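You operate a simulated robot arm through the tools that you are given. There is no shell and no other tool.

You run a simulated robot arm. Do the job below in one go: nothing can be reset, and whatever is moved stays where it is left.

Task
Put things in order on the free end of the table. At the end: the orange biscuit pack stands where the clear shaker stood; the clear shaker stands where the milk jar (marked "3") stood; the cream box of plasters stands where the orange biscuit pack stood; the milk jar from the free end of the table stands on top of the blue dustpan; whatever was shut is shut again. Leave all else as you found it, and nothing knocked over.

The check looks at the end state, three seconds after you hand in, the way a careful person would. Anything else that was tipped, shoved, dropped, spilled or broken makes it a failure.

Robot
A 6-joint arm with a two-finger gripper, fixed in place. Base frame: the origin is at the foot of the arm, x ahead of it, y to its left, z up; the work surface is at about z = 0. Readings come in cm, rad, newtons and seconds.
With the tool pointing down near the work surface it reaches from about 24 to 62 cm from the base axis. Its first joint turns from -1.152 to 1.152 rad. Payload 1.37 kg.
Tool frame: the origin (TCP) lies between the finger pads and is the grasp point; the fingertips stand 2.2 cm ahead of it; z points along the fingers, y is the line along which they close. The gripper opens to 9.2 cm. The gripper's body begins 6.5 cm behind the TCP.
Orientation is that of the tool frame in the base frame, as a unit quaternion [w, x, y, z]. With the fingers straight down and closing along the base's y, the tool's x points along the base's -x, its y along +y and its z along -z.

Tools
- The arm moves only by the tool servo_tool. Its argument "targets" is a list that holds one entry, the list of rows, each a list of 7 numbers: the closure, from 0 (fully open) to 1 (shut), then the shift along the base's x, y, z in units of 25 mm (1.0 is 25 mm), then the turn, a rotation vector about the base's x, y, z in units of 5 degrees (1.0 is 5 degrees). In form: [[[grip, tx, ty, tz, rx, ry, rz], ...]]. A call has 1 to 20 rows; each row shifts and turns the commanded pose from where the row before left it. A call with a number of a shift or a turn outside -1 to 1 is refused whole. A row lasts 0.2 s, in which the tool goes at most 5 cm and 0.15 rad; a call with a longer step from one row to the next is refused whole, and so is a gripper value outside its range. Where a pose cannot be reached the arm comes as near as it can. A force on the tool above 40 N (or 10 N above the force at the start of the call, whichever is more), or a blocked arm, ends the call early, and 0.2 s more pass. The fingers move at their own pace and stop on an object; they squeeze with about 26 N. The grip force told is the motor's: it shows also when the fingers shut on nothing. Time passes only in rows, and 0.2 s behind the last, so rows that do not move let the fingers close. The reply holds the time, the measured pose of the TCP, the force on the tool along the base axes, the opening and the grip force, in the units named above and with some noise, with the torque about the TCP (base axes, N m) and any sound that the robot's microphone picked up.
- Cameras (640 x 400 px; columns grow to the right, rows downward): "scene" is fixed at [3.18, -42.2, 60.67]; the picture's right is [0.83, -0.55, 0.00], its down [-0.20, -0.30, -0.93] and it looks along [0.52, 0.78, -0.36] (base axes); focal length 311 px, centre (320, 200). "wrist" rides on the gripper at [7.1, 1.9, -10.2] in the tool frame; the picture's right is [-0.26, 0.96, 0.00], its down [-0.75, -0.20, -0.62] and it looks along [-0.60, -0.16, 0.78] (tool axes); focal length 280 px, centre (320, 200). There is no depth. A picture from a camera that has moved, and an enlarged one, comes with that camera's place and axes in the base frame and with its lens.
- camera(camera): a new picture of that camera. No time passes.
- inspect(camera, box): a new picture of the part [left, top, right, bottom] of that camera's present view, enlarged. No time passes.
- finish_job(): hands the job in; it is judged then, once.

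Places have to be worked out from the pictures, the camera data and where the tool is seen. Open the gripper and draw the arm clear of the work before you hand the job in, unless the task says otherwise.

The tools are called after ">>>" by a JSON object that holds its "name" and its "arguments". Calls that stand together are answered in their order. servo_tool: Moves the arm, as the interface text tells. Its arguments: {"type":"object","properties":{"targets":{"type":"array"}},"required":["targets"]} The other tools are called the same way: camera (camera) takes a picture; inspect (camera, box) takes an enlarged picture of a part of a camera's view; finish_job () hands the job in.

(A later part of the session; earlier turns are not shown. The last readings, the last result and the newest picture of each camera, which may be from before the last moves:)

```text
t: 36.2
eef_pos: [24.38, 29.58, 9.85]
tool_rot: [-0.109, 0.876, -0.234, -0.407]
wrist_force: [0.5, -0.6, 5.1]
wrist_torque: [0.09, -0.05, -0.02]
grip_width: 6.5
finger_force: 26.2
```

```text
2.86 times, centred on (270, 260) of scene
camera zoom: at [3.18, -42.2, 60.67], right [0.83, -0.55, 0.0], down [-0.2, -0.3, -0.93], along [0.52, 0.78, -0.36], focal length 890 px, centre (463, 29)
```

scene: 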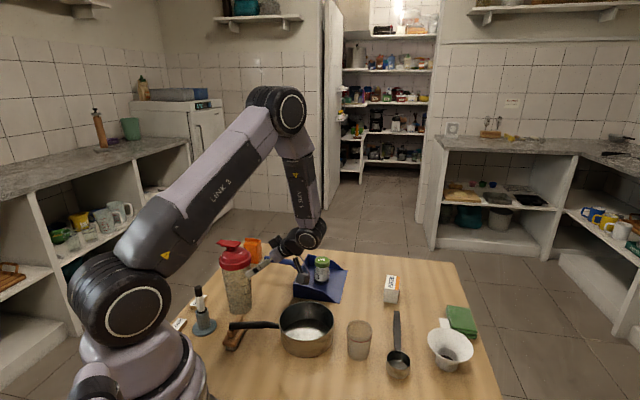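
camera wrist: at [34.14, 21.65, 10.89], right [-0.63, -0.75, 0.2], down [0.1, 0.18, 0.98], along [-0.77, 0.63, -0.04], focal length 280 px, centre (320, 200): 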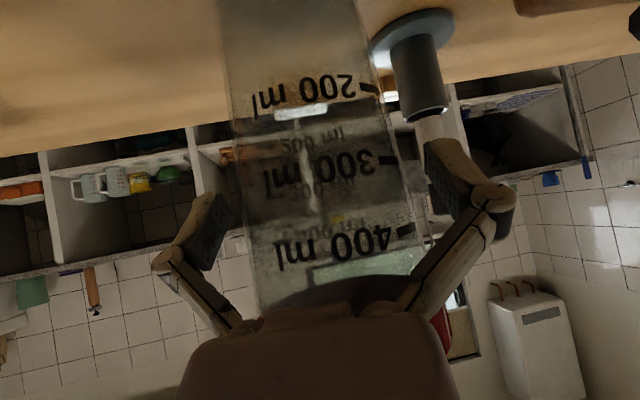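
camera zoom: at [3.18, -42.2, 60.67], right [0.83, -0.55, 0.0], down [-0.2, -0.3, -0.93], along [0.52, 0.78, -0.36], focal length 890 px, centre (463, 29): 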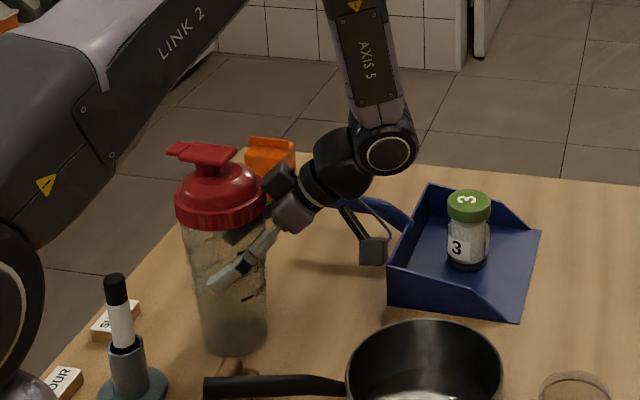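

Closed to 6.5 cm, a little narrower than I judged the body. I check the grip with the wrist camera before lifting.

>>> {"name": "camera", "arguments": {"camera": "wrist"}}

>>> {"name": "inspect", "arguments": {"camera": "scene", "box": [220, 235, 300, 315]}}

```text
taken
camera wrist: at [34.17, 21.65, 10.92], right [-0.63, -0.75, 0.2], down [0.1, 0.18, 0.98], along [-0.77, 0.63, -0.04], focal length 280 px, centre (320, 200)
```

wrist: 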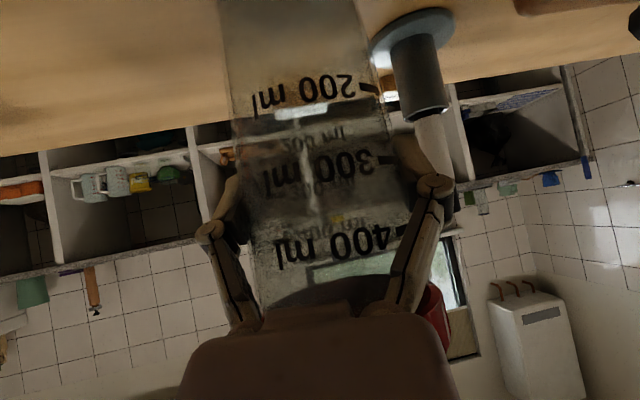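

```text
5.00 times, centred on (260, 275) of scene
camera zoom: at [3.18, -42.2, 60.67], right [0.83, -0.55, 0.0], down [-0.2, -0.3, -0.93], along [0.52, 0.78, -0.36], focal length 1557 px, centre (620, -175)
```

zoom: 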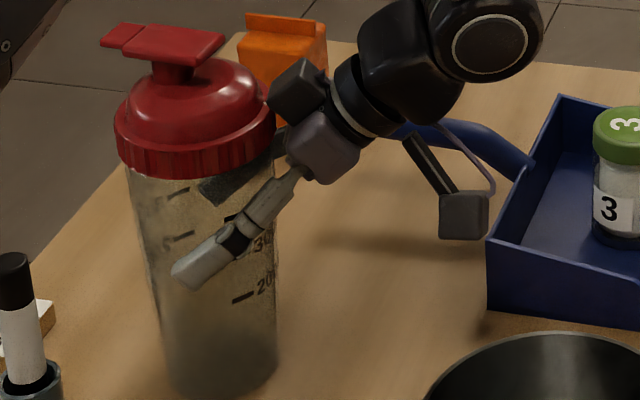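

The fingertips reach past the body's axis, so the hold looks sound and the taper keeps it from slipping down. I lift 3 cm slowly and check.

>>> {"name": "servo_tool", "arguments": {"targets": [[[1, 0, 0, 0.1, 0, 0, 0], [1, 0, 0, 0.2, 0, 0, 0], [1, 0, 0, 0.3, 0, 0, 0], [1, 0, 0, 0.3, 0, 0, 0], [1, 0, 0, 0.3, 0, 0, 0], [1, 0, 0, 0, 0, 0, 0]]]}}

>>> {"name": "inspect", "arguments": {"camera": "scene", "box": [180, 190, 360, 330]}}

>>> {"name": "camera", "arguments": {"camera": "wrist"}}

```text
t: 37.6
eef_pos: [24.35, 29.71, 12.71]
tool_rot: [-0.108, 0.877, -0.233, -0.407]
wrist_force: [-0.6, -0.2, -1.4]
wrist_torque: [0.0, -0.01, 0.02]
grip_width: 6.45
finger_force: 26.6
```

```text
2.86 times, centred on (270, 260) of scene
camera zoom: at [3.18, -42.2, 60.67], right [0.83, -0.55, 0.0], down [-0.2, -0.3, -0.93], along [0.52, 0.78, -0.36], focal length 890 px, centre (463, 29)
```

zoom: 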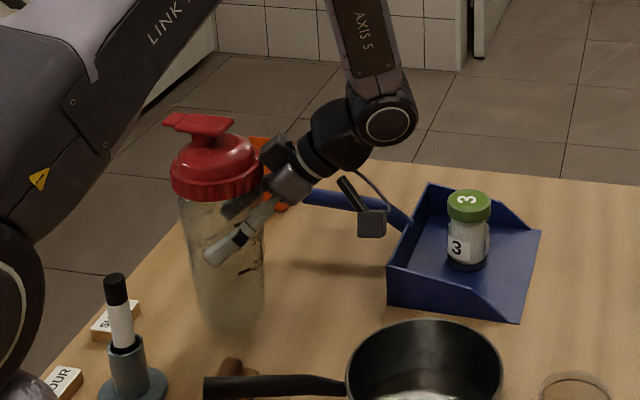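

```text
taken
camera wrist: at [34.21, 21.8, 13.84], right [-0.63, -0.75, 0.2], down [0.1, 0.18, 0.98], along [-0.77, 0.63, -0.04], focal length 280 px, centre (320, 200)
```

wrist: 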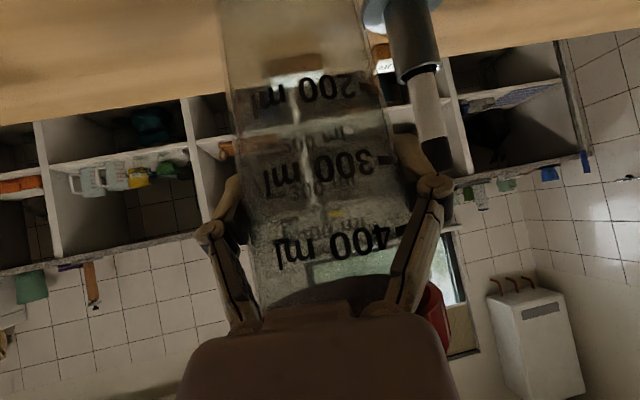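

The shaker (light, ~1.4 N) lifts cleanly and stays upright. I raise it another 9 cm so its base clears everything on the table.

>>> {"name": "servo_tool", "arguments": {"targets": [[[1, 0, 0, 0.2, 0, 0, 0], [1, 0, 0, 0.4, 0, 0, 0], [1, 0, 0, 0.5, 0, 0, 0], [1, 0, 0, 0.5, 0, 0, 0], [1, 0, 0, 0.5, 0, 0, 0], [1, 0, 0, 0.5, 0, 0, 0], [1, 0, 0, 0.5, 0, 0, 0], [1, 0, 0, 0.3, 0, 0, 0], [1, 0, 0, 0.2, 0, 0, 0], [1, 0, 0, 0, 0, 0, 0]]]}}

>>> {"name": "camera", "arguments": {"camera": "scene"}}

```text
t: 39.8
eef_pos: [24.46, 29.79, 21.9]
tool_rot: [-0.109, 0.876, -0.233, -0.408]
wrist_force: [0.5, -0.5, -1.4]
wrist_torque: [-0.01, 0.02, -0.01]
grip_width: 6.49
finger_force: 26.0
```

```text
taken
```

scene: 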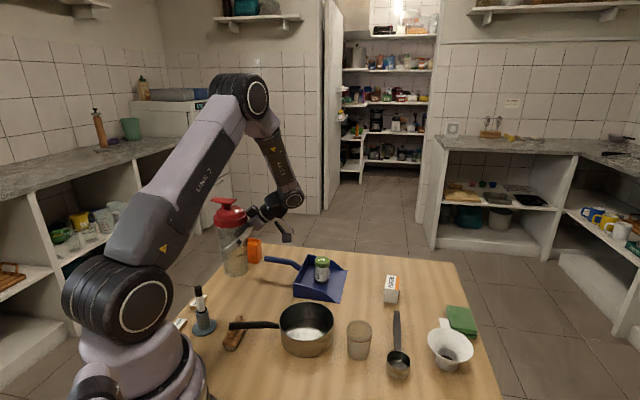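

The shaker hangs upright well above everything. I carry it toward the old jar place, turning the tool back 30° on the way.

>>> {"name": "servo_tool", "arguments": {"targets": [[[1, 0.265, -0.217, 0, 0, 0, -0.3], [1, 0.423, -0.346, 0, 0, 0, -0.3], [1, 0.582, -0.476, 0, 0, 0, -0.3], [1, 0.582, -0.476, 0, 0, 0, -0.3], [1, 0.582, -0.476, 0, 0, 0, -0.3], [1, 0.582, -0.476, 0, 0, 0, -0.3], [1, 0.582, -0.476, 0, 0, 0, -0.3], [1, 0.582, -0.476, 0, 0, 0, -0.3], [1, 0.582, -0.476, 0, 0, 0, -0.3], [1, 0.582, -0.476, 0, 0, 0, -0.3], [1, 0.582, -0.476, 0, 0, 0, -0.3], [1, 0.582, -0.476, 0, 0, 0, -0.3], [1, 0.582, -0.476, 0, 0, 0, -0.3], [1, 0.582, -0.476, 0, 0, 0, -0.3], [1, 0.582, -0.476, 0, 0, 0, -0.3], [1, 0.582, -0.476, 0, 0, 0, -0.3], [1, 0.582, -0.476, 0, 0, 0, -0.3], [1, 0.582, -0.476, 0, 0, 0, -0.3], [1, 0.423, -0.346, 0, 0, 0, -0.3], [1, 0.265, -0.217, 0, 0, 0, -0.3]]]}}

>>> {"name": "camera", "arguments": {"camera": "scene"}}

>>> {"name": "camera", "arguments": {"camera": "wrist"}}

```text
t: 44.0
eef_pos: [51.03, 7.87, 21.66]
tool_rot: [-0.212, 0.785, -0.452, -0.367]
wrist_force: [0.0, 0.4, -1.7]
wrist_torque: [-0.04, -0.01, -0.01]
grip_width: 6.47
finger_force: 26.4
```

```text
taken
```

scene: 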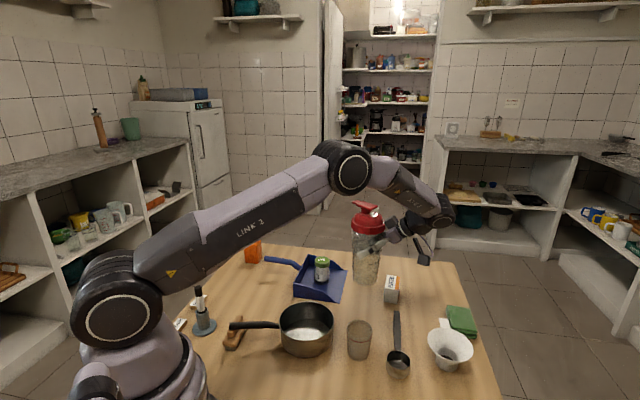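

```text
taken
camera wrist: at [55.59, -3.91, 22.84], right [-0.92, -0.34, 0.2], down [0.17, 0.11, 0.98], along [-0.35, 0.93, -0.04], focal length 280 px, centre (320, 200)
```

wrist: 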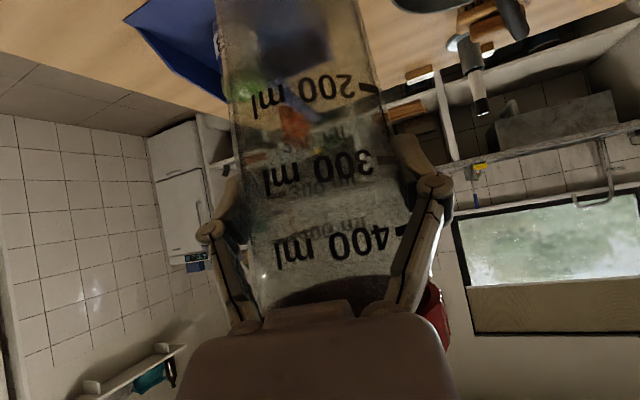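

The shaker is above the old jar place. I check its uprightness enlarged, then lower most of the way.

>>> {"name": "inspect", "arguments": {"camera": "scene", "box": [320, 180, 460, 300]}}

>>> {"name": "servo_tool", "arguments": {"targets": [[[1, 0.03, 0.02, -0.3, 0, 0, 0], [1, 0.03, 0, -0.5, 0, 0, 0], [1, 0, 0, -0.6, 0, 0, 0], [1, 0, 0, -0.6, 0, 0, 0], [1, 0, 0, -0.6, 0, 0, 0], [1, 0, 0, -0.6, 0, 0, 0], [1, 0, 0, -0.5, 0, 0, 0], [1, 0, 0, -0.3, 0, 0, 0], [1, 0, 0, -0.2, 0, 0, 0], [1, 0, 0, 0, 0, 0, 0]]]}}

>>> {"name": "inspect", "arguments": {"camera": "scene", "box": [300, 210, 460, 350]}}

```text
3.33 times, centred on (390, 240) of scene
camera zoom: at [3.18, -42.2, 60.67], right [0.83, -0.55, 0.0], down [-0.2, -0.3, -0.93], along [0.52, 0.78, -0.36], focal length 1038 px, centre (87, 67)
```

zoom: 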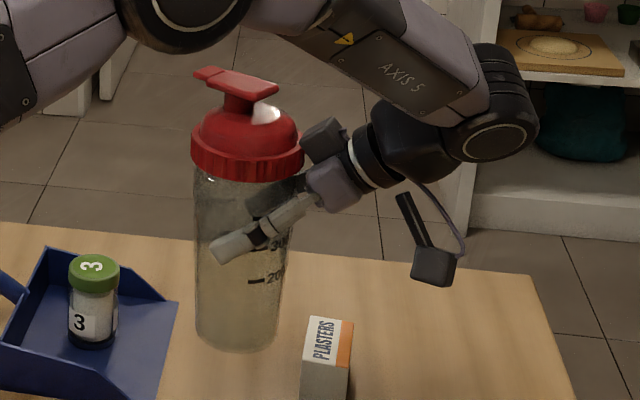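

```text
t: 46.2
eef_pos: [51.02, 7.73, 11.05]
tool_rot: [-0.211, 0.786, -0.453, -0.364]
wrist_force: [-0.1, 0.0, -1.2]
wrist_torque: [0.02, 0.04, 0.03]
grip_width: 6.47
finger_force: 26.1
```

```text
2.86 times, centred on (380, 280) of scene
camera zoom: at [3.18, -42.2, 60.67], right [0.83, -0.55, 0.0], down [-0.2, -0.3, -0.93], along [0.52, 0.78, -0.36], focal length 890 px, centre (149, -29)
```

zoom: 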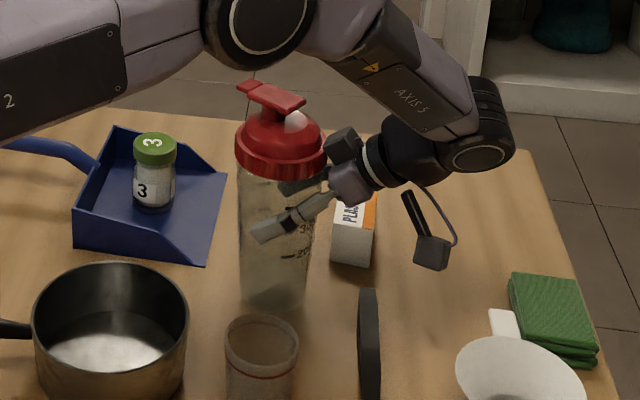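

The base is about 1.2 cm above the table at the old jar place. I lower slowly toward contact.

>>> {"name": "servo_tool", "arguments": {"targets": [[[1, 0.03, 0.03, -0.1, 0, 0, 0], [1, 0, 0, -0.1, 0, 0, 0], [1, 0, 0, -0.1, 0, 0, 0], [1, 0, 0, -0.08, 0, 0, 0], [1, 0, 0, 0, 0, 0, 0]]]}}

```text
t: 47.4
eef_pos: [51.28, 7.98, 10.33]
tool_rot: [-0.211, 0.786, -0.452, -0.365]
wrist_force: [0.8, -0.4, -1.4]
wrist_torque: [-0.01, 0.0, 0.01]
grip_width: 6.47
finger_force: 26.3
```

No contact yet at z 10.33. I continue in 1 mm steps.

>>> {"name": "servo_tool", "arguments": {"targets": [[[1, 0, 0, -0.05, 0, 0, 0], [1, 0, 0, -0.05, 0, 0, 0], [1, 0, 0, 0, 0, 0, 0]]]}}

```text
t: 48.2
eef_pos: [51.35, 7.96, 10.02]
tool_rot: [-0.21, 0.786, -0.452, -0.366]
wrist_force: [0.5, 0.1, -1.8]
wrist_torque: [0.0, 0.0, -0.01]
grip_width: 6.45
finger_force: 26.0
```

>>> {"name": "servo_tool", "arguments": {"targets": [[[1, 0, 0, -0.04, 0, 0, 0], [1, 0, 0, -0.04, 0, 0, 0], [1, 0, 0, 0, 0, 0, 0]]]}}

```text
t: 49.0
eef_pos: [51.33, 7.98, 9.89]
tool_rot: [-0.211, 0.786, -0.451, -0.366]
wrist_force: [-1.4, 0.6, 3.4]
wrist_torque: [0.11, 0.04, 0.04]
grip_width: 6.48
finger_force: 26.3
```

Contact is made (+3.4 N at z 9.9). I open the fingers while staying put.

>>> {"name": "servo_tool", "arguments": {"targets": [[[0.25, 0, 0, 0, 0, 0, 0], [0.15, 0, 0, 0, 0, 0, 0], [0, 0, 0, 0, 0, 0, 0], [0, 0, 0, 0, 0, 0, 0], [0, 0, 0, 0, 0, 0, 0]]]}}

>>> {"name": "camera", "arguments": {"camera": "wrist"}}

>>> {"name": "inspect", "arguments": {"camera": "scene", "box": [300, 210, 460, 350]}}

```text
t: 50.2
eef_pos: [51.31, 7.85, 9.75]
tool_rot: [-0.211, 0.786, -0.452, -0.365]
wrist_force: [-0.5, 0.2, 0.1]
wrist_torque: [0.01, -0.02, 0.01]
grip_width: 9.21
finger_force: 0.1
```

```text
taken
camera wrist: at [55.91, -3.88, 10.9], right [-0.92, -0.34, 0.2], down [0.17, 0.11, 0.98], along [-0.35, 0.93, -0.04], focal length 280 px, centre (320, 200)
```

wrist: 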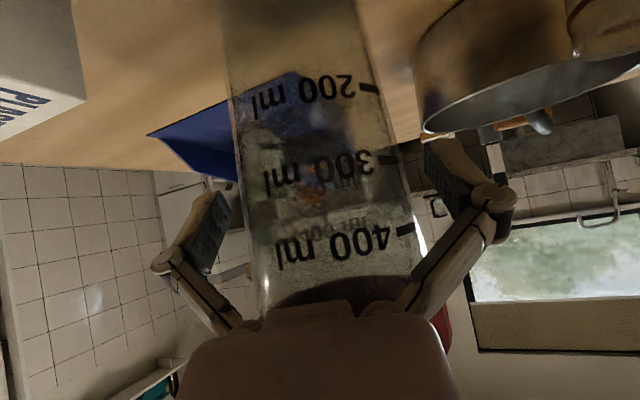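

```text
2.86 times, centred on (380, 280) of scene
camera zoom: at [3.18, -42.2, 60.67], right [0.83, -0.55, 0.0], down [-0.2, -0.3, -0.93], along [0.52, 0.78, -0.36], focal length 890 px, centre (149, -29)
```

zoom: 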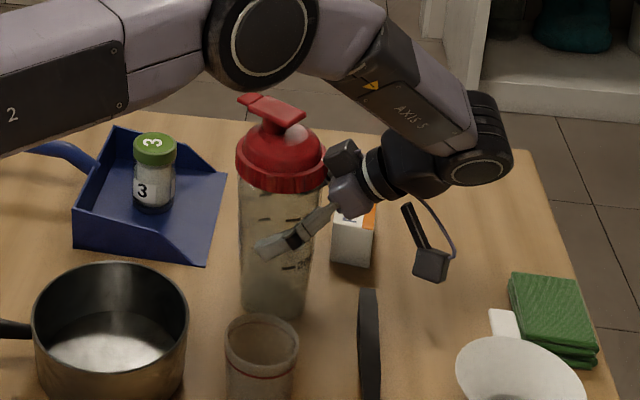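

The shaker stands upright and free. I withdraw straight back along the tool axis.

>>> {"name": "servo_tool", "arguments": {"targets": [[[0, 0.1, -0.174, 0.169, 0, 0, 0], [0, 0.172, -0.298, 0.29, 0, 0, 0], [0, 0.172, -0.298, 0.29, 0, 0, 0], [0, 0.172, -0.298, 0.29, 0, 0, 0], [0, 0.172, -0.298, 0.29, 0, 0, 0], [0, 0.172, -0.298, 0.29, 0, 0, 0], [0, 0.172, -0.298, 0.29, 0, 0, 0], [0, 0.172, -0.298, 0.29, 0, 0, 0], [0, 0.172, -0.298, 0.29, 0, 0, 0], [0, 0.172, -0.298, 0.29, 0, 0, 0], [0, 0, 0, 0, 0, 0, 0]]]}}

>>> {"name": "camera", "arguments": {"camera": "wrist"}}

>>> {"name": "camera", "arguments": {"camera": "scene"}}

```text
t: 52.6
eef_pos: [55.43, 0.75, 16.69]
tool_rot: [-0.211, 0.786, -0.452, -0.366]
wrist_force: [-0.4, 0.1, 0.1]
wrist_torque: [-0.01, -0.01, 0.02]
grip_width: 9.22
finger_force: 0.1
```

```text
taken
camera wrist: at [59.96, -10.97, 17.85], right [-0.92, -0.34, 0.2], down [0.17, 0.11, 0.98], along [-0.35, 0.93, -0.04], focal length 280 px, centre (320, 200)
```

wrist: 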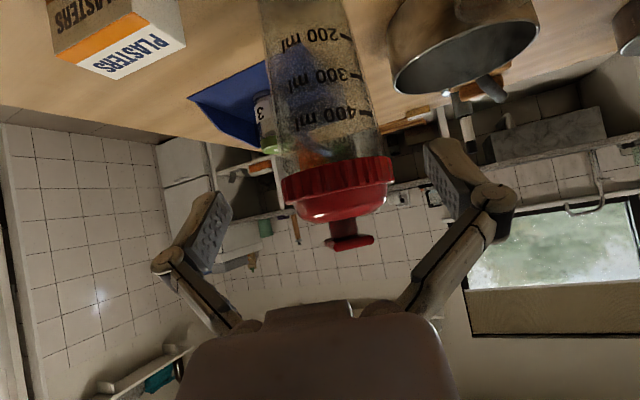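

```text
taken
```

scene: 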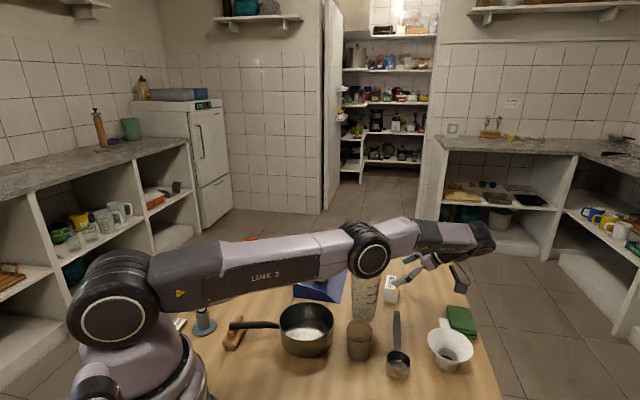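

The shaker stands on the old jar spot. I now straighten the tool to vertical while rising, to get ready for the biscuit pack.

>>> {"name": "servo_tool", "arguments": {"targets": [[[0, 0, 0, 0.6, -0.866, -0.5, 0], [0, 0, 0, 0.6, -0.866, -0.5, 0], [0, 0, 0, 0.6, -0.866, -0.5, 0], [0, 0, 0, 0.6, -0.866, -0.5, 0], [0, 0, 0, 0.6, -0.866, -0.5, 0], [0, 0, 0, 0.6, -0.866, -0.5, 0], [0, 0, 0, 0.6, -0.866, -0.5, 0], [0, 0, 0, 0.6, -0.866, -0.5, 0], [0, 0, 0, 0.6, -0.866, -0.5, 0], [0, 0, 0, 0.6, -0.866, -0.5, 0], [0, 0, 0, 0, 0, 0, 0]]]}}

>>> {"name": "camera", "arguments": {"camera": "scene"}}

```text
t: 55.0
eef_pos: [55.39, 0.93, 31.8]
tool_rot: [0.002, 0.866, -0.5, 0.001]
wrist_force: [-0.6, 0.3, 0.5]
wrist_torque: [-0.01, -0.03, 0.0]
grip_width: 9.21
finger_force: 0.1
```

```text
taken
```

scene: 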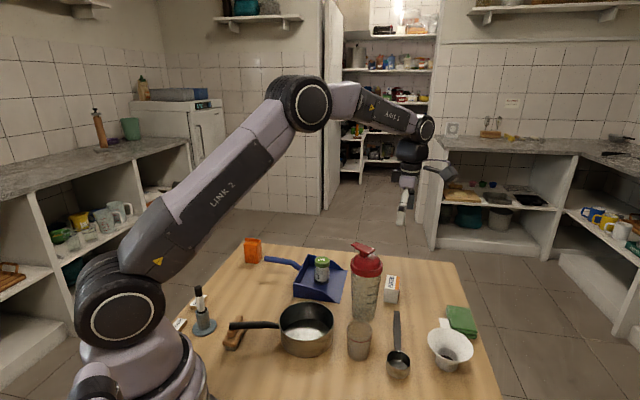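

All stands in order so far. I swing over to the biscuit pack, yawing the tool to about 42°, and stop short to look.

>>> {"name": "servo_tool", "arguments": {"targets": [[[0, -0.3, 0.5, 0, 0, 0, -0.8], [0, -0.45, 0.8, 0, 0, 0, -0.8], [0, -0.48, 0.89, -0.1, 0, 0, -0.8], [0, -0.48, 0.89, -0.16, 0, 0, -0.8], [0, -0.48, 0.89, -0.16, 0, 0, -0.8], [0, -0.48, 0.89, -0.16, 0, 0, -0.8], [0, -0.48, 0.89, -0.16, 0, 0, -0.8], [0, -0.48, 0.89, -0.16, 0, 0, -0.8], [0, -0.48, 0.89, -0.16, 0, 0, -0.8], [0, -0.48, 0.89, -0.16, 0, 0, -0.8], [0, -0.48, 0.89, -0.16, 0, 0, -0.8], [0, -0.48, 0.89, -0.16, 0, 0, -0.8], [0, -0.48, 0.89, -0.16, 0, 0, -0.8], [0, -0.48, 0.89, -0.16, 0, 0, -0.8], [0, -0.48, 0.89, -0.16, 0, 0, -0.8], [0, -0.48, 0.89, -0.16, 0, 0, -0.8], [0, -0.48, 0.89, -0.16, 0, 0, -0.8], [0, -0.48, 0.89, -0.16, 0, 0, -0.8], [0, -0.48, 0.89, -0.16, 0, 0, -0.8], [0, -0.48, 0.8, -0.16, 0, 0, -0.4]]]}}

>>> {"name": "camera", "arguments": {"camera": "wrist"}}

>>> {"name": "camera", "arguments": {"camera": "scene"}}

```text
t: 59.2
eef_pos: [31.89, 43.83, 24.78]
tool_rot: [-0.001, -0.359, 0.933, 0.001]
wrist_force: [0.2, 0.2, -0.4]
wrist_torque: [0.01, 0.01, -0.01]
grip_width: 9.19
finger_force: 0.0
```

```text
taken
camera wrist: at [25.46, 40.42, 34.96], right [-0.45, 0.89, 0.0], down [0.7, 0.35, 0.62], along [0.56, 0.28, -0.78], focal length 280 px, centre (320, 200)
```

wrist: 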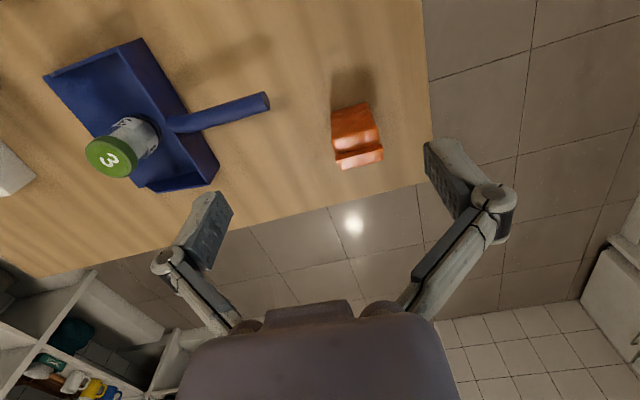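

```text
taken
```

scene: 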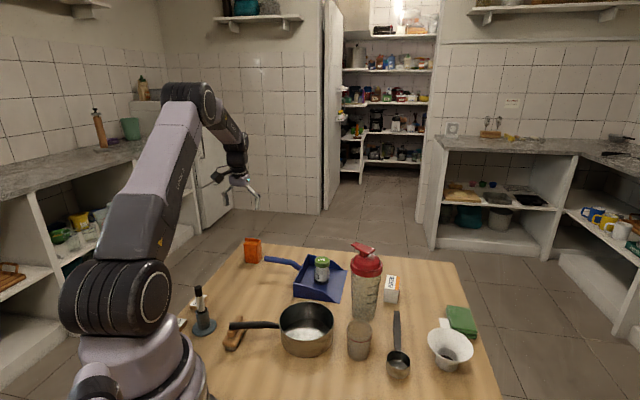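

I enlarge the pack to fix its position and orientation.

>>> {"name": "inspect", "arguments": {"camera": "wrist", "box": [310, 85, 410, 185]}}

>>> {"name": "inspect", "arguments": {"camera": "scene", "box": [220, 220, 300, 280]}}

```text
4.00 times, centred on (360, 135) of wrist
camera zoom: at [25.46, 40.42, 34.96], right [-0.45, 0.89, 0.0], down [0.7, 0.35, 0.62], along [0.56, 0.28, -0.78], focal length 1122 px, centre (160, 460)
```

zoom: 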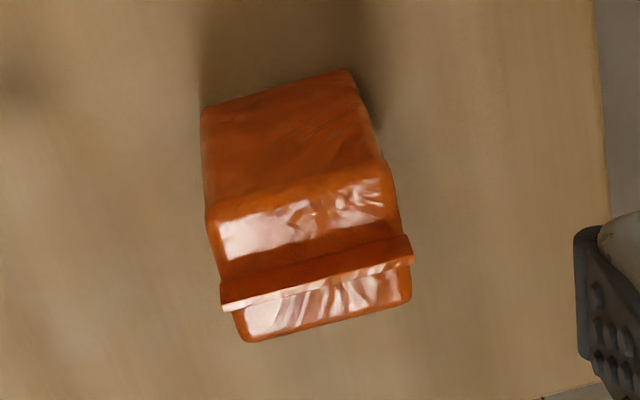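

```text
6.67 times, centred on (260, 250) of scene
camera zoom: at [3.18, -42.2, 60.67], right [0.83, -0.55, 0.0], down [-0.2, -0.3, -0.93], along [0.52, 0.78, -0.36], focal length 2076 px, centre (720, -133)
```

zoom: 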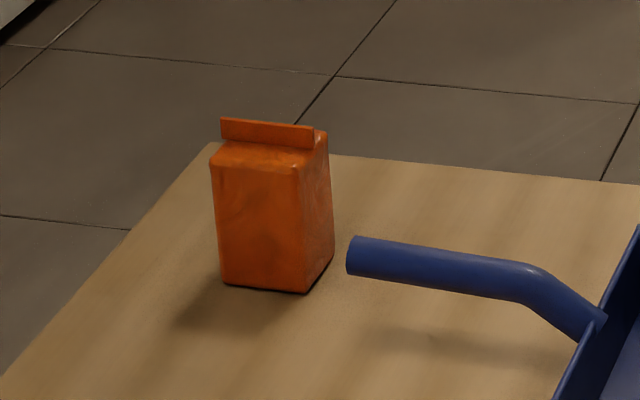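

The pack is about 4.9×4.3 cm, 7 cm tall (fin to 9), centred near (37.0, 51.0), its wide axis aligned with the finger closing line. I tilt 10° outward for reach and move to 14 cm above the grasp point.

>>> {"name": "servo_tool", "arguments": {"targets": [[[0, 0.25, 0.45, -0.5, 0.67, -0.742, 0], [0, 0.3, 0.53, -0.65, 0.67, -0.742, 0], [0, 0.3, 0.53, -0.7, 0, 0, 0], [0, 0.314, 0.546, -0.7, 0, 0, 0], [0, 0, 0, 0, 0, 0, 0], [0, 0, 0, 0, 0, 0, 0]]]}}

>>> {"name": "camera", "arguments": {"camera": "wrist"}}

```text
t: 60.6
eef_pos: [34.79, 49.16, 18.21]
tool_rot: [0.08, -0.359, 0.929, 0.033]
wrist_force: [0.5, 0.0, -0.1]
wrist_torque: [-0.01, -0.02, -0.01]
grip_width: 9.19
finger_force: 0.1
```

```text
taken
camera wrist: at [27.06, 44.65, 27.12], right [-0.46, 0.89, 0.05], down [0.61, 0.27, 0.75], along [0.65, 0.37, -0.67], focal length 280 px, centre (320, 200)
```

wrist: 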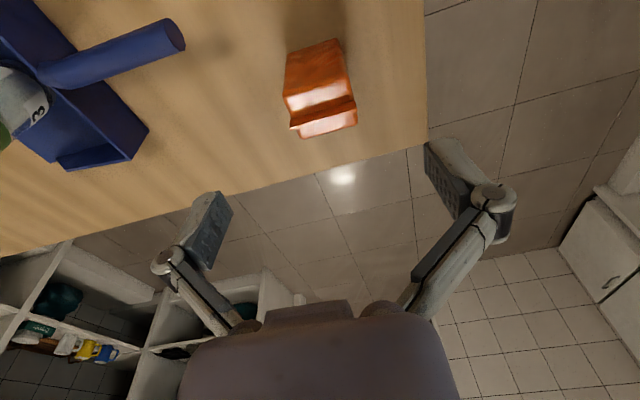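

The pack is centred between the fingers. I descend most of the way along the tool axis and check reach.

>>> {"name": "servo_tool", "arguments": {"targets": [[[0, 0.072, 0.058, -0.548, 0, 0, 0], [0, 0.072, 0.058, -0.548, 0, 0, 0], [0, 0.072, 0.058, -0.548, 0, 0, 0], [0, 0.072, 0.058, -0.548, 0, 0, 0], [0, 0.072, 0.058, -0.548, 0, 0, 0], [0, 0.072, 0.058, -0.548, 0, 0, 0], [0, 0, 0, 0, 0, 0, 0]]]}}

>>> {"name": "camera", "arguments": {"camera": "wrist"}}

>>> {"name": "inspect", "arguments": {"camera": "scene", "box": [200, 190, 320, 290]}}

```text
t: 62.2
eef_pos: [36.14, 49.65, 10.08]
tool_rot: [0.081, -0.358, 0.93, 0.032]
wrist_force: [-0.1, -0.8, 0.3]
wrist_torque: [-0.02, 0.03, 0.0]
grip_width: 9.2
finger_force: 0.0
```

```text
taken
camera wrist: at [28.36, 45.11, 18.93], right [-0.46, 0.89, 0.05], down [0.61, 0.27, 0.75], along [0.65, 0.37, -0.66], focal length 280 px, centre (320, 200)
```

wrist: 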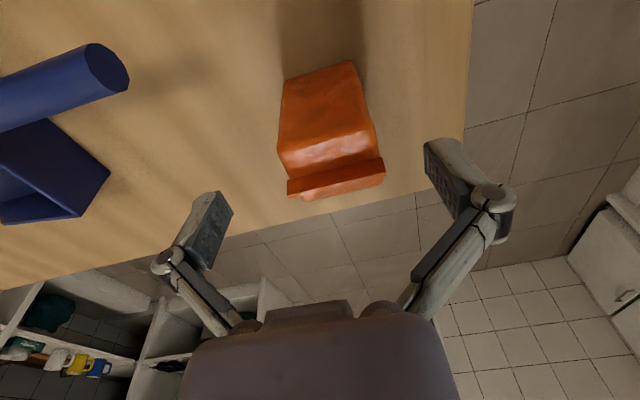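

```text
4.00 times, centred on (260, 240) of scene
camera zoom: at [3.18, -42.2, 60.67], right [0.83, -0.55, 0.0], down [-0.2, -0.3, -0.93], along [0.52, 0.78, -0.36], focal length 1246 px, centre (560, 40)
```

zoom: 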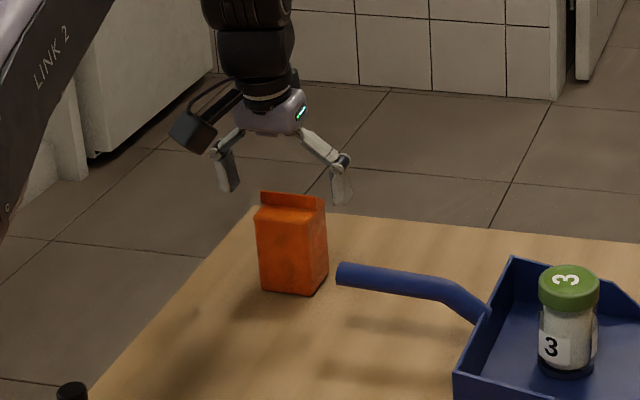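

The pack is 0.4 cm to one side; I correct that and descend the remaining 5.6 cm to grasp height.

>>> {"name": "servo_tool", "arguments": {"targets": [[[0, 0.04, 0.08, -0.44, 0, 0, 0], [0, 0.04, 0.08, -0.44, 0, 0, 0], [0, 0.04, 0.08, -0.44, 0, 0, 0], [0, 0.04, 0.07, -0.44, 0, 0, 0], [0, 0.03, 0.07, -0.44, 0, 0, 0], [0, 0, 0, 0, 0, 0, 0], [0, 0, 0, 0, 0, 0, 0]]]}}

>>> {"name": "camera", "arguments": {"camera": "wrist"}}

>>> {"name": "inspect", "arguments": {"camera": "scene", "box": [200, 190, 320, 290]}}

```text
t: 63.8
eef_pos: [36.41, 50.63, 4.54]
tool_rot: [0.081, -0.359, 0.929, 0.033]
wrist_force: [-1.2, 0.3, -0.6]
wrist_torque: [-0.04, -0.04, -0.03]
grip_width: 9.2
finger_force: 0.0
```

```text
taken
camera wrist: at [28.67, 46.12, 13.37], right [-0.46, 0.89, 0.05], down [0.61, 0.27, 0.75], along [0.65, 0.37, -0.67], focal length 280 px, centre (320, 200)
```

wrist: 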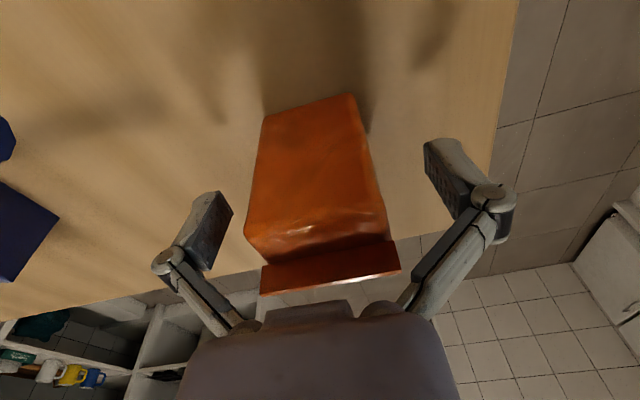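

```text
4.00 times, centred on (260, 240) of scene
camera zoom: at [3.18, -42.2, 60.67], right [0.83, -0.55, 0.0], down [-0.2, -0.3, -0.93], along [0.52, 0.78, -0.36], focal length 1246 px, centre (560, 40)
```

zoom: 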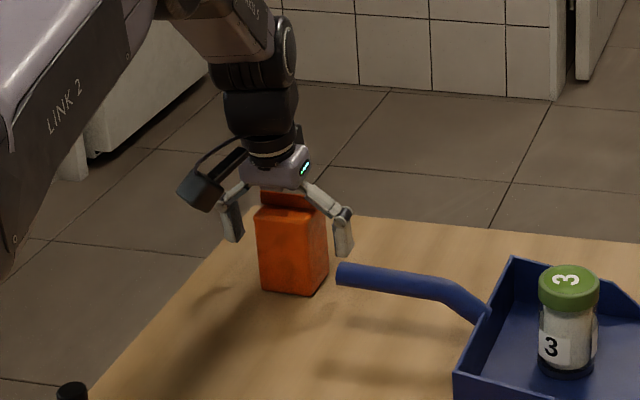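

Fingers straddle the pack with the fin clear of the palm. I close on it.

>>> {"name": "servo_tool", "arguments": {"targets": [[[1, 0, 0, 0, 0, 0, 0], [1, 0, 0, 0, 0, 0, 0], [1, 0, 0, 0, 0, 0, 0], [1, 0, 0, 0, 0, 0, 0], [1, 0, 0, 0, 0, 0, 0]]]}}

>>> {"name": "inspect", "arguments": {"camera": "scene", "box": [200, 190, 320, 290]}}

```text
t: 65.0
eef_pos: [36.52, 50.63, 4.57]
tool_rot: [0.081, -0.358, 0.929, 0.033]
wrist_force: [-0.8, -2.4, 5.3]
wrist_torque: [-0.09, -0.01, -0.03]
grip_width: 5.12
finger_force: 25.8
```

```text
4.00 times, centred on (260, 240) of scene
camera zoom: at [3.18, -42.2, 60.67], right [0.83, -0.55, 0.0], down [-0.2, -0.3, -0.93], along [0.52, 0.78, -0.36], focal length 1246 px, centre (560, 40)
```

zoom: 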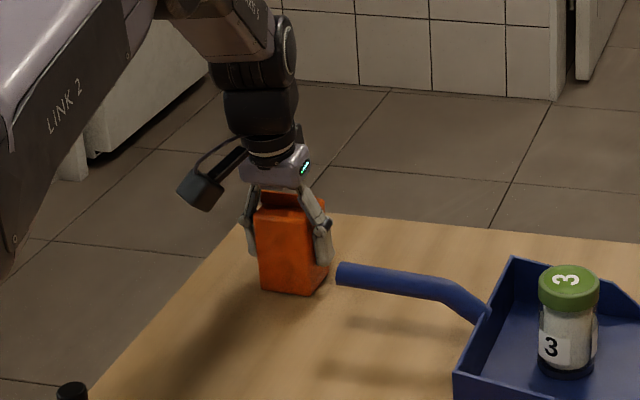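

Held at 5.12 cm. I lift it 11 cm straight up first.

>>> {"name": "servo_tool", "arguments": {"targets": [[[1, 0, 0, 0.2, 0, 0, 0], [1, 0, 0, 0.5, 0, 0, 0], [1, 0, 0, 0.7, 0, 0, 0], [1, 0, 0, 0.7, 0, 0, 0], [1, 0, 0, 0.7, 0, 0, 0], [1, 0, 0, 0.7, 0, 0, 0], [1, 0, 0, 0.6, 0, 0, 0], [1, 0, 0, 0.4, 0, 0, 0], [1, 0, 0, 0, 0, 0, 0]]]}}

>>> {"name": "camera", "arguments": {"camera": "wrist"}}

>>> {"name": "camera", "arguments": {"camera": "scene"}}

```text
t: 67.0
eef_pos: [36.3, 50.58, 15.7]
tool_rot: [0.08, -0.359, 0.929, 0.032]
wrist_force: [0.0, -0.9, -1.1]
wrist_torque: [0.0, 0.03, 0.04]
grip_width: 5.12
finger_force: 26.6
```

```text
taken
camera wrist: at [28.57, 46.05, 24.62], right [-0.46, 0.89, 0.05], down [0.61, 0.27, 0.75], along [0.65, 0.37, -0.66], focal length 280 px, centre (320, 200)
```

wrist: 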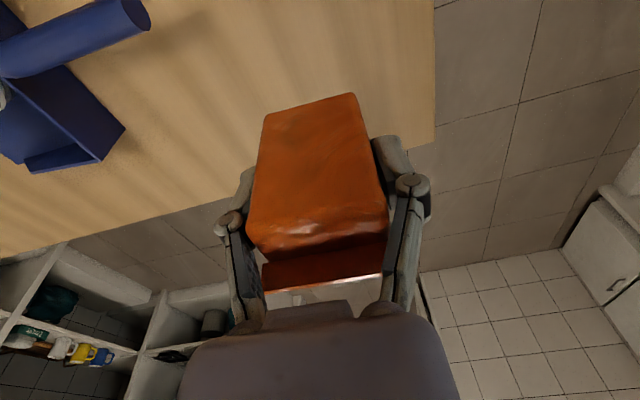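

```text
taken
```

scene: 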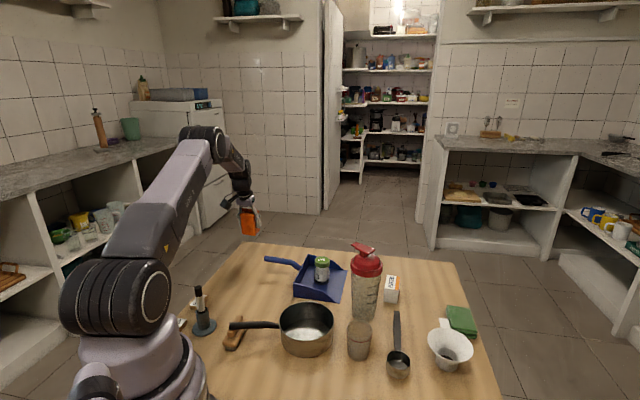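

The pack is secure. I carry it to above the shaker's old place (23.9, 29.85), yawing 40° so the wrist camera stays away from the marker in its holder.

>>> {"name": "servo_tool", "arguments": {"targets": [[[1, -0.2, -0.34, 0, 0, 0, 0.5], [1, -0.3, -0.5, 0, 0, 0, 0.5], [1, -0.35, -0.6, 0, 0, 0, 0.54], [1, -0.35, -0.6, 0, 0, 0, 0.54], [1, -0.35, -0.6, 0, 0, 0, 0.54], [1, -0.35, -0.6, 0, 0, 0, 0.54], [1, -0.35, -0.6, 0, 0, 0, 0.54], [1, -0.35, -0.6, 0, 0, 0, 0.54], [1, -0.35, -0.6, 0, 0, 0, 0.54], [1, -0.35, -0.6, 0, 0, 0, 0.54], [1, -0.35, -0.6, 0, 0, 0, 0.54], [1, -0.35, -0.6, 0, 0, 0, 0.54], [1, -0.35, -0.6, 0, 0, 0, 0.54], [1, -0.35, -0.57, 0, 0, 0, 0.54], [1, -0.3, -0.5, 0, 0, 0, 0.52], [1, 0, 0, 0, 0, 0, 0], [1, 0, 0, 0, 0, 0, 0]]]}}

>>> {"name": "camera", "arguments": {"camera": "wrist"}}

>>> {"name": "inspect", "arguments": {"camera": "scene", "box": [160, 200, 320, 340]}}

```text
t: 70.6
eef_pos: [23.85, 29.51, 15.96]
tool_rot: [0.064, -0.655, 0.751, 0.058]
wrist_force: [-0.1, 0.2, -0.5]
wrist_torque: [-0.01, 0.0, -0.02]
grip_width: 5.14
finger_force: 26.3
```

```text
taken
camera wrist: at [20.87, 21.02, 24.69], right [-0.92, 0.39, 0.05], down [0.29, 0.6, 0.75], along [0.26, 0.7, -0.66], focal length 280 px, centre (320, 200)
```

wrist: 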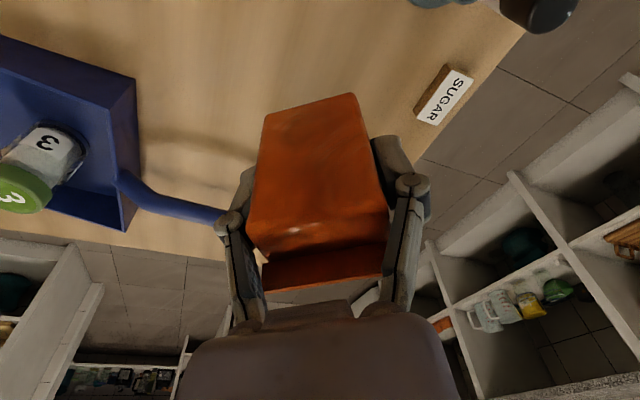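

```text
2.86 times, centred on (240, 270) of scene
camera zoom: at [3.18, -42.2, 60.67], right [0.83, -0.55, 0.0], down [-0.2, -0.3, -0.93], along [0.52, 0.78, -0.36], focal length 890 px, centre (549, 0)
```

zoom: 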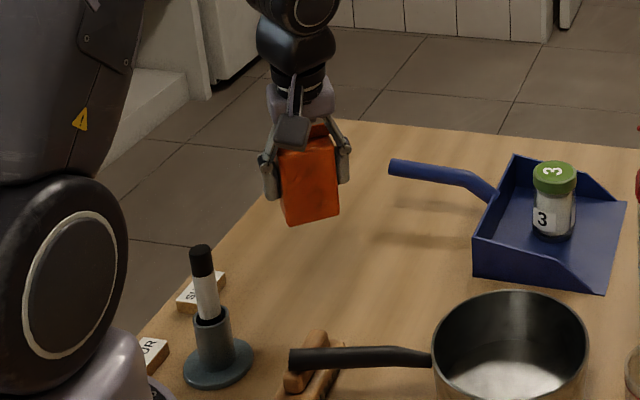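

The pack is above the shaker's old place, clear of the marker and labels. I lower it to just above the table.

>>> {"name": "servo_tool", "arguments": {"targets": [[[1, 0, -0.06, -0.4, 0, 0, 0], [1, 0, 0, -0.6, 0, 0, 0], [1, 0, 0, -0.7, 0, 0, 0], [1, 0, 0, -0.7, 0, 0, 0], [1, 0, 0, -0.7, 0, 0, 0], [1, 0, 0, -0.5, 0, 0, 0], [1, 0, 0, -0.3, 0, 0, 0], [1, 0, 0, -0.2, 0, 0, 0], [1, 0, 0, 0, 0, 0, 0]]]}}

>>> {"name": "inspect", "arguments": {"camera": "scene", "box": [160, 200, 320, 340]}}

```text
t: 72.6
eef_pos: [23.77, 29.26, 5.42]
tool_rot: [0.065, -0.655, 0.75, 0.058]
wrist_force: [1.2, 0.0, 0.0]
wrist_torque: [-0.02, 0.0, -0.03]
grip_width: 5.11
finger_force: 26.1
```

```text
2.86 times, centred on (240, 270) of scene
camera zoom: at [3.18, -42.2, 60.67], right [0.83, -0.55, 0.0], down [-0.2, -0.3, -0.93], along [0.52, 0.78, -0.36], focal length 890 px, centre (549, 0)
```

zoom: 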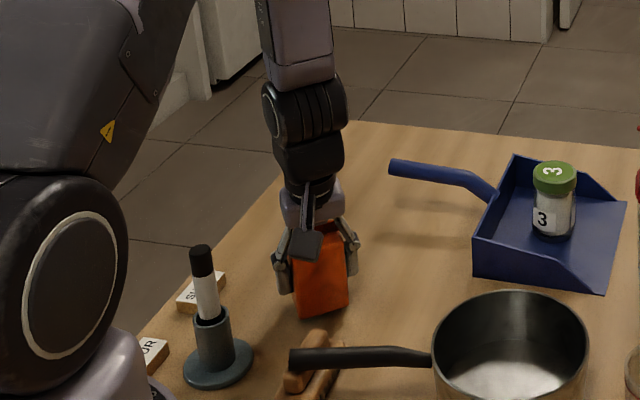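

Bottom is about 0.8 cm up. I go down in small steps to contact.

>>> {"name": "servo_tool", "arguments": {"targets": [[[1, 0, 0, -0.08, 0, 0, 0], [1, 0, 0, -0.08, 0, 0, 0], [1, 0, 0, -0.06, 0, 0, 0], [1, 0, 0, 0, 0, 0, 0]]]}}

```text
t: 73.6
eef_pos: [23.89, 29.53, 5.01]
tool_rot: [0.065, -0.656, 0.75, 0.058]
wrist_force: [-0.2, -0.3, -1.4]
wrist_torque: [0.02, 0.01, -0.03]
grip_width: 5.13
finger_force: 25.6
```

>>> {"name": "servo_tool", "arguments": {"targets": [[[1, 0, -0.04, -0.06, 0, 0, 0], [1, 0, 0, -0.05, 0, 0, 0], [1, 0, 0, -0.04, 0, 0, 0], [1, 0, 0, 0, 0, 0, 0]]]}}

```text
t: 74.6
eef_pos: [23.92, 29.16, 4.64]
tool_rot: [0.062, -0.654, 0.751, 0.058]
wrist_force: [0.1, 0.2, -0.7]
wrist_torque: [-0.01, 0.01, 0.04]
grip_width: 5.16
finger_force: 26.1
```

>>> {"name": "servo_tool", "arguments": {"targets": [[[1, 0, 0, -0.04, 0, 0, 0], [1, 0, 0, -0.03, 0, 0, 0], [1, 0, 0, 0, 0, 0, 0]]]}}

```text
t: 75.4
eef_pos: [23.99, 29.34, 4.51]
tool_rot: [0.063, -0.654, 0.751, 0.059]
wrist_force: [-3.2, -2.0, 18.5]
wrist_torque: [-0.07, -0.17, -0.05]
grip_width: 5.12
finger_force: 26.0
```

Firm contact (+18 N). I ease up by under a millimetre and open the fingers partway.

>>> {"name": "servo_tool", "arguments": {"targets": [[[1, 0, 0, 0.03, 0, 0, 0], [0.4, 0, 0, 0, 0, 0, 0], [0.2, 0, 0, 0, 0, 0, 0], [0.15, 0, 0, 0, 0, 0, 0], [0.15, 0, 0, 0, 0, 0, 0]]]}}

>>> {"name": "camera", "arguments": {"camera": "wrist"}}

>>> {"name": "inspect", "arguments": {"camera": "scene", "box": [160, 200, 320, 340]}}

```text
t: 76.6
eef_pos: [23.86, 29.26, 4.45]
tool_rot: [0.062, -0.655, 0.751, 0.059]
wrist_force: [0.7, -0.2, 0.4]
wrist_torque: [0.03, -0.01, 0.01]
grip_width: 7.83
finger_force: 0.0
```

```text
taken
camera wrist: at [20.9, 20.85, 13.39], right [-0.92, 0.39, 0.05], down [0.29, 0.6, 0.74], along [0.26, 0.7, -0.67], focal length 280 px, centre (320, 200)
```

wrist: 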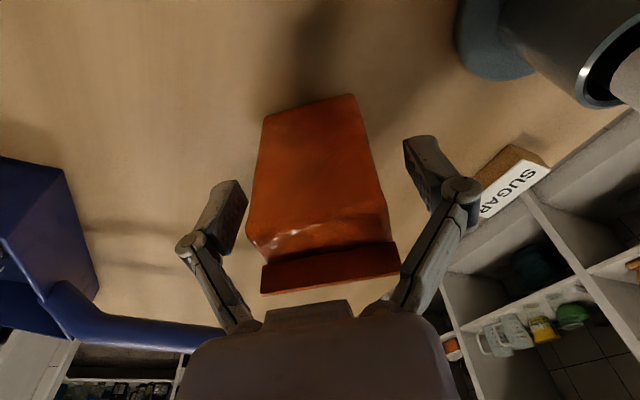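

```text
2.86 times, centred on (240, 270) of scene
camera zoom: at [3.18, -42.2, 60.67], right [0.83, -0.55, 0.0], down [-0.2, -0.3, -0.93], along [0.52, 0.78, -0.36], focal length 890 px, centre (549, 0)
```

zoom: 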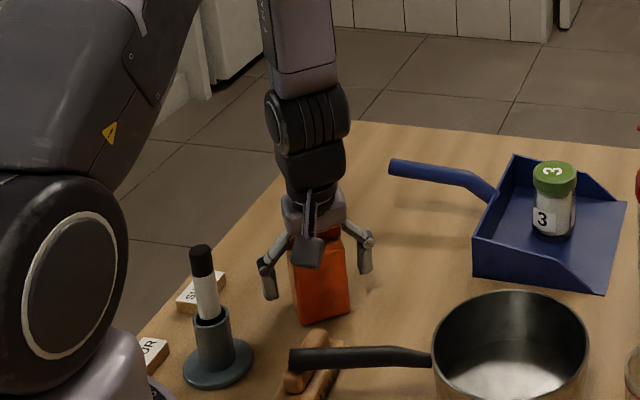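

The pack stands free. I withdraw up along the tool axis and then higher.

>>> {"name": "servo_tool", "arguments": {"targets": [[[0.15, -0.007, -0.052, 0.3, 0, 0, 0], [0.15, -0.0145, -0.103, 0.59, 0, 0, 0], [0.15, -0.0145, -0.103, 0.59, 0, 0, 0], [0.1, -0.0145, -0.103, 0.59, 0, 0, 0], [0, -0.0145, -0.103, 0.59, 0, 0, 0], [0, -0.0145, -0.103, 0.59, 0, 0, 0], [0, 0, 0, 0.8, 0, 0, 0], [0, 0, 0, 0.9, 0, 0, 0], [0, 0, 0, 0.9, 0, 0, 0], [0, 0, 0, 0.9, 0, 0, 0], [0, 0, 0, 0.9, 0, 0, 0], [0, 0, 0, 0.9, 0, 0, 0], [0, 0, 0, 0.6, 0, 0, 0], [0, 0, 0, 0, 0, 0, 0]]]}}

>>> {"name": "camera", "arguments": {"camera": "wrist"}}

>>> {"name": "camera", "arguments": {"camera": "scene"}}

```text
t: 79.6
eef_pos: [23.62, 27.87, 27.62]
tool_rot: [0.065, -0.654, 0.751, 0.058]
wrist_force: [-0.5, 0.9, -0.5]
wrist_torque: [-0.02, 0.01, 0.01]
grip_width: 9.23
finger_force: 0.0
```

```text
taken
camera wrist: at [20.63, 19.45, 36.36], right [-0.92, 0.39, 0.05], down [0.29, 0.6, 0.75], along [0.26, 0.7, -0.67], focal length 280 px, centre (320, 200)
```

wrist: 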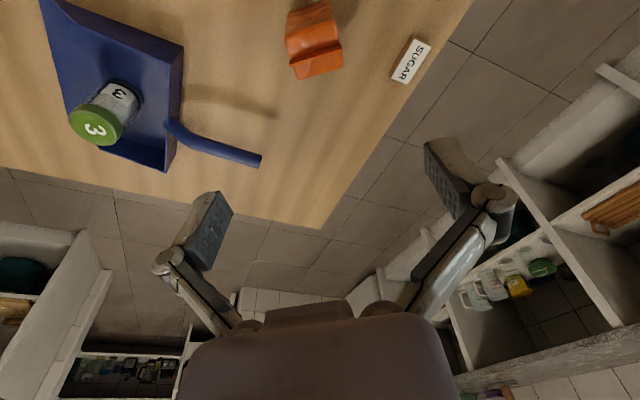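

```text
taken
```

scene: 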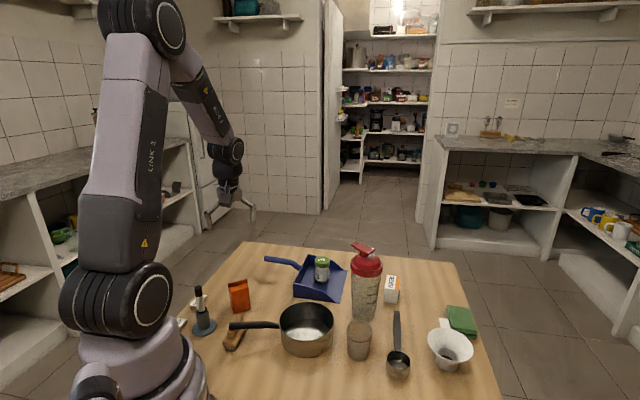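

The biscuit pack now stands where the shaker stood. Next are the plasters near (63.55, 9.8), long axis at ~39.5°; I'll grip them across the long ends with the tool yawed to −50°, which keeps the camera away from the shaker. I start swinging over, high up.

>>> {"name": "servo_tool", "arguments": {"targets": [[[0, 0.3, -0.08, 0.05, 0, 0, -1], [0, 0.6, -0.15, 0.05, 0, 0, -1], [0, 0.65, -0.16, 0.05, 0, 0, -1], [0, 0.65, -0.16, 0.05, 0, 0, -1], [0, 0.65, -0.16, 0.05, 0, 0, -1], [0, 0.65, -0.16, 0.05, 0, 0, -1], [0, 0.65, -0.16, 0.05, 0, 0, -1], [0, 0.65, -0.16, 0.05, 0, 0, -1], [0, 0.65, -0.16, 0.05, 0, 0, -1], [0, 0.65, -0.16, 0.05, 0, 0, -1], [0, 0.65, -0.16, 0, 0, 0, -1], [0, 0.65, -0.16, 0, 0, 0, -1], [0, 0.65, -0.16, 0, 0, 0, -1], [0, 0.65, -0.16, 0, 0, 0, -1], [0, 0.65, -0.16, 0, 0, 0, -1], [0, 0.65, -0.16, 0, 0, 0, -1], [0, 0.65, -0.16, 0, 0, 0, -1], [0, 0.65, -0.16, 0, 0, 0, -1], [0, 0.65, -0.16, 0, 0, 0, -1], [0, 0.5, -0.1, 0, 0, 0, -1]]]}}

>>> {"name": "camera", "arguments": {"camera": "scene"}}

```text
t: 83.8
eef_pos: [54.7, 20.1, 28.68]
tool_rot: [0.086, 0.156, 0.984, -0.013]
wrist_force: [-1.1, 0.1, -1.0]
wrist_torque: [0.01, -0.04, -0.01]
grip_width: 9.19
finger_force: 0.1
```

```text
taken
```

scene: 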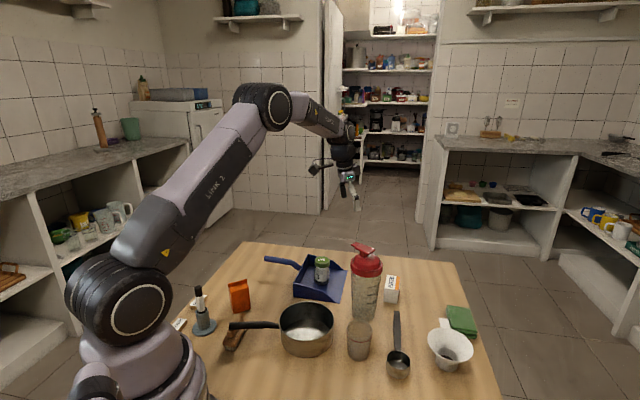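

Clear path. I finish the yaw to −50°, tilt to 25° and move above the box at z≈24, then look.

>>> {"name": "servo_tool", "arguments": {"targets": [[[0, 0.34, -0.408, -0.1, 0, 0, -0.934], [0, 0.34, -0.408, -0.1, 0, 0, -0.934], [0, 0.34, -0.408, -0.2, 0, 0, -0.934], [0, 0.34, -0.408, -0.2, 0, 0, -0.934], [0, 0.34, -0.408, -0.2, 0, 0, -0.934], [0, 0.34, -0.408, -0.2, 0, 0, -0.934], [0, 0.34, -0.408, -0.2, 0, 0, -0.934], [0, 0.34, -0.408, -0.2, -0.772, -0.636, 0], [0, 0.34, -0.408, -0.2, -0.772, -0.636, 0], [0, 0.34, -0.408, -0.2, -0.772, -0.636, 0], [0, 0, 0, 0, 0, 0, 0], [0, 0, 0, 0, 0, 0, 0]]]}}

>>> {"name": "camera", "arguments": {"camera": "wrist"}}

>>> {"name": "camera", "arguments": {"camera": "scene"}}

```text
t: 86.4
eef_pos: [63.24, 9.92, 24.01]
tool_rot: [0.196, 0.416, 0.883, -0.092]
wrist_force: [-0.3, 0.6, -0.5]
wrist_torque: [0.02, -0.01, -0.01]
grip_width: 9.17
finger_force: 0.0
```

```text
taken
camera wrist: at [57.8, 19.4, 30.34], right [0.9, 0.43, 0.11], down [0.11, -0.45, 0.88], along [0.43, -0.78, -0.45], focal length 280 px, centre (320, 200)
```

wrist: 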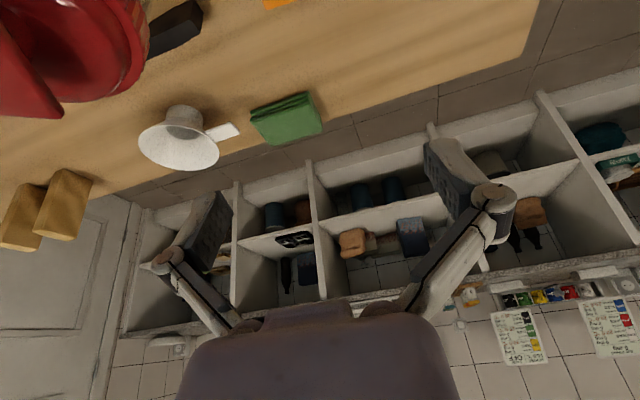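

```text
taken
```

scene: 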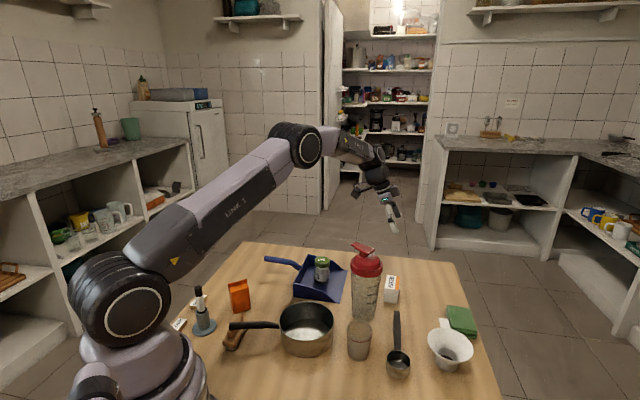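

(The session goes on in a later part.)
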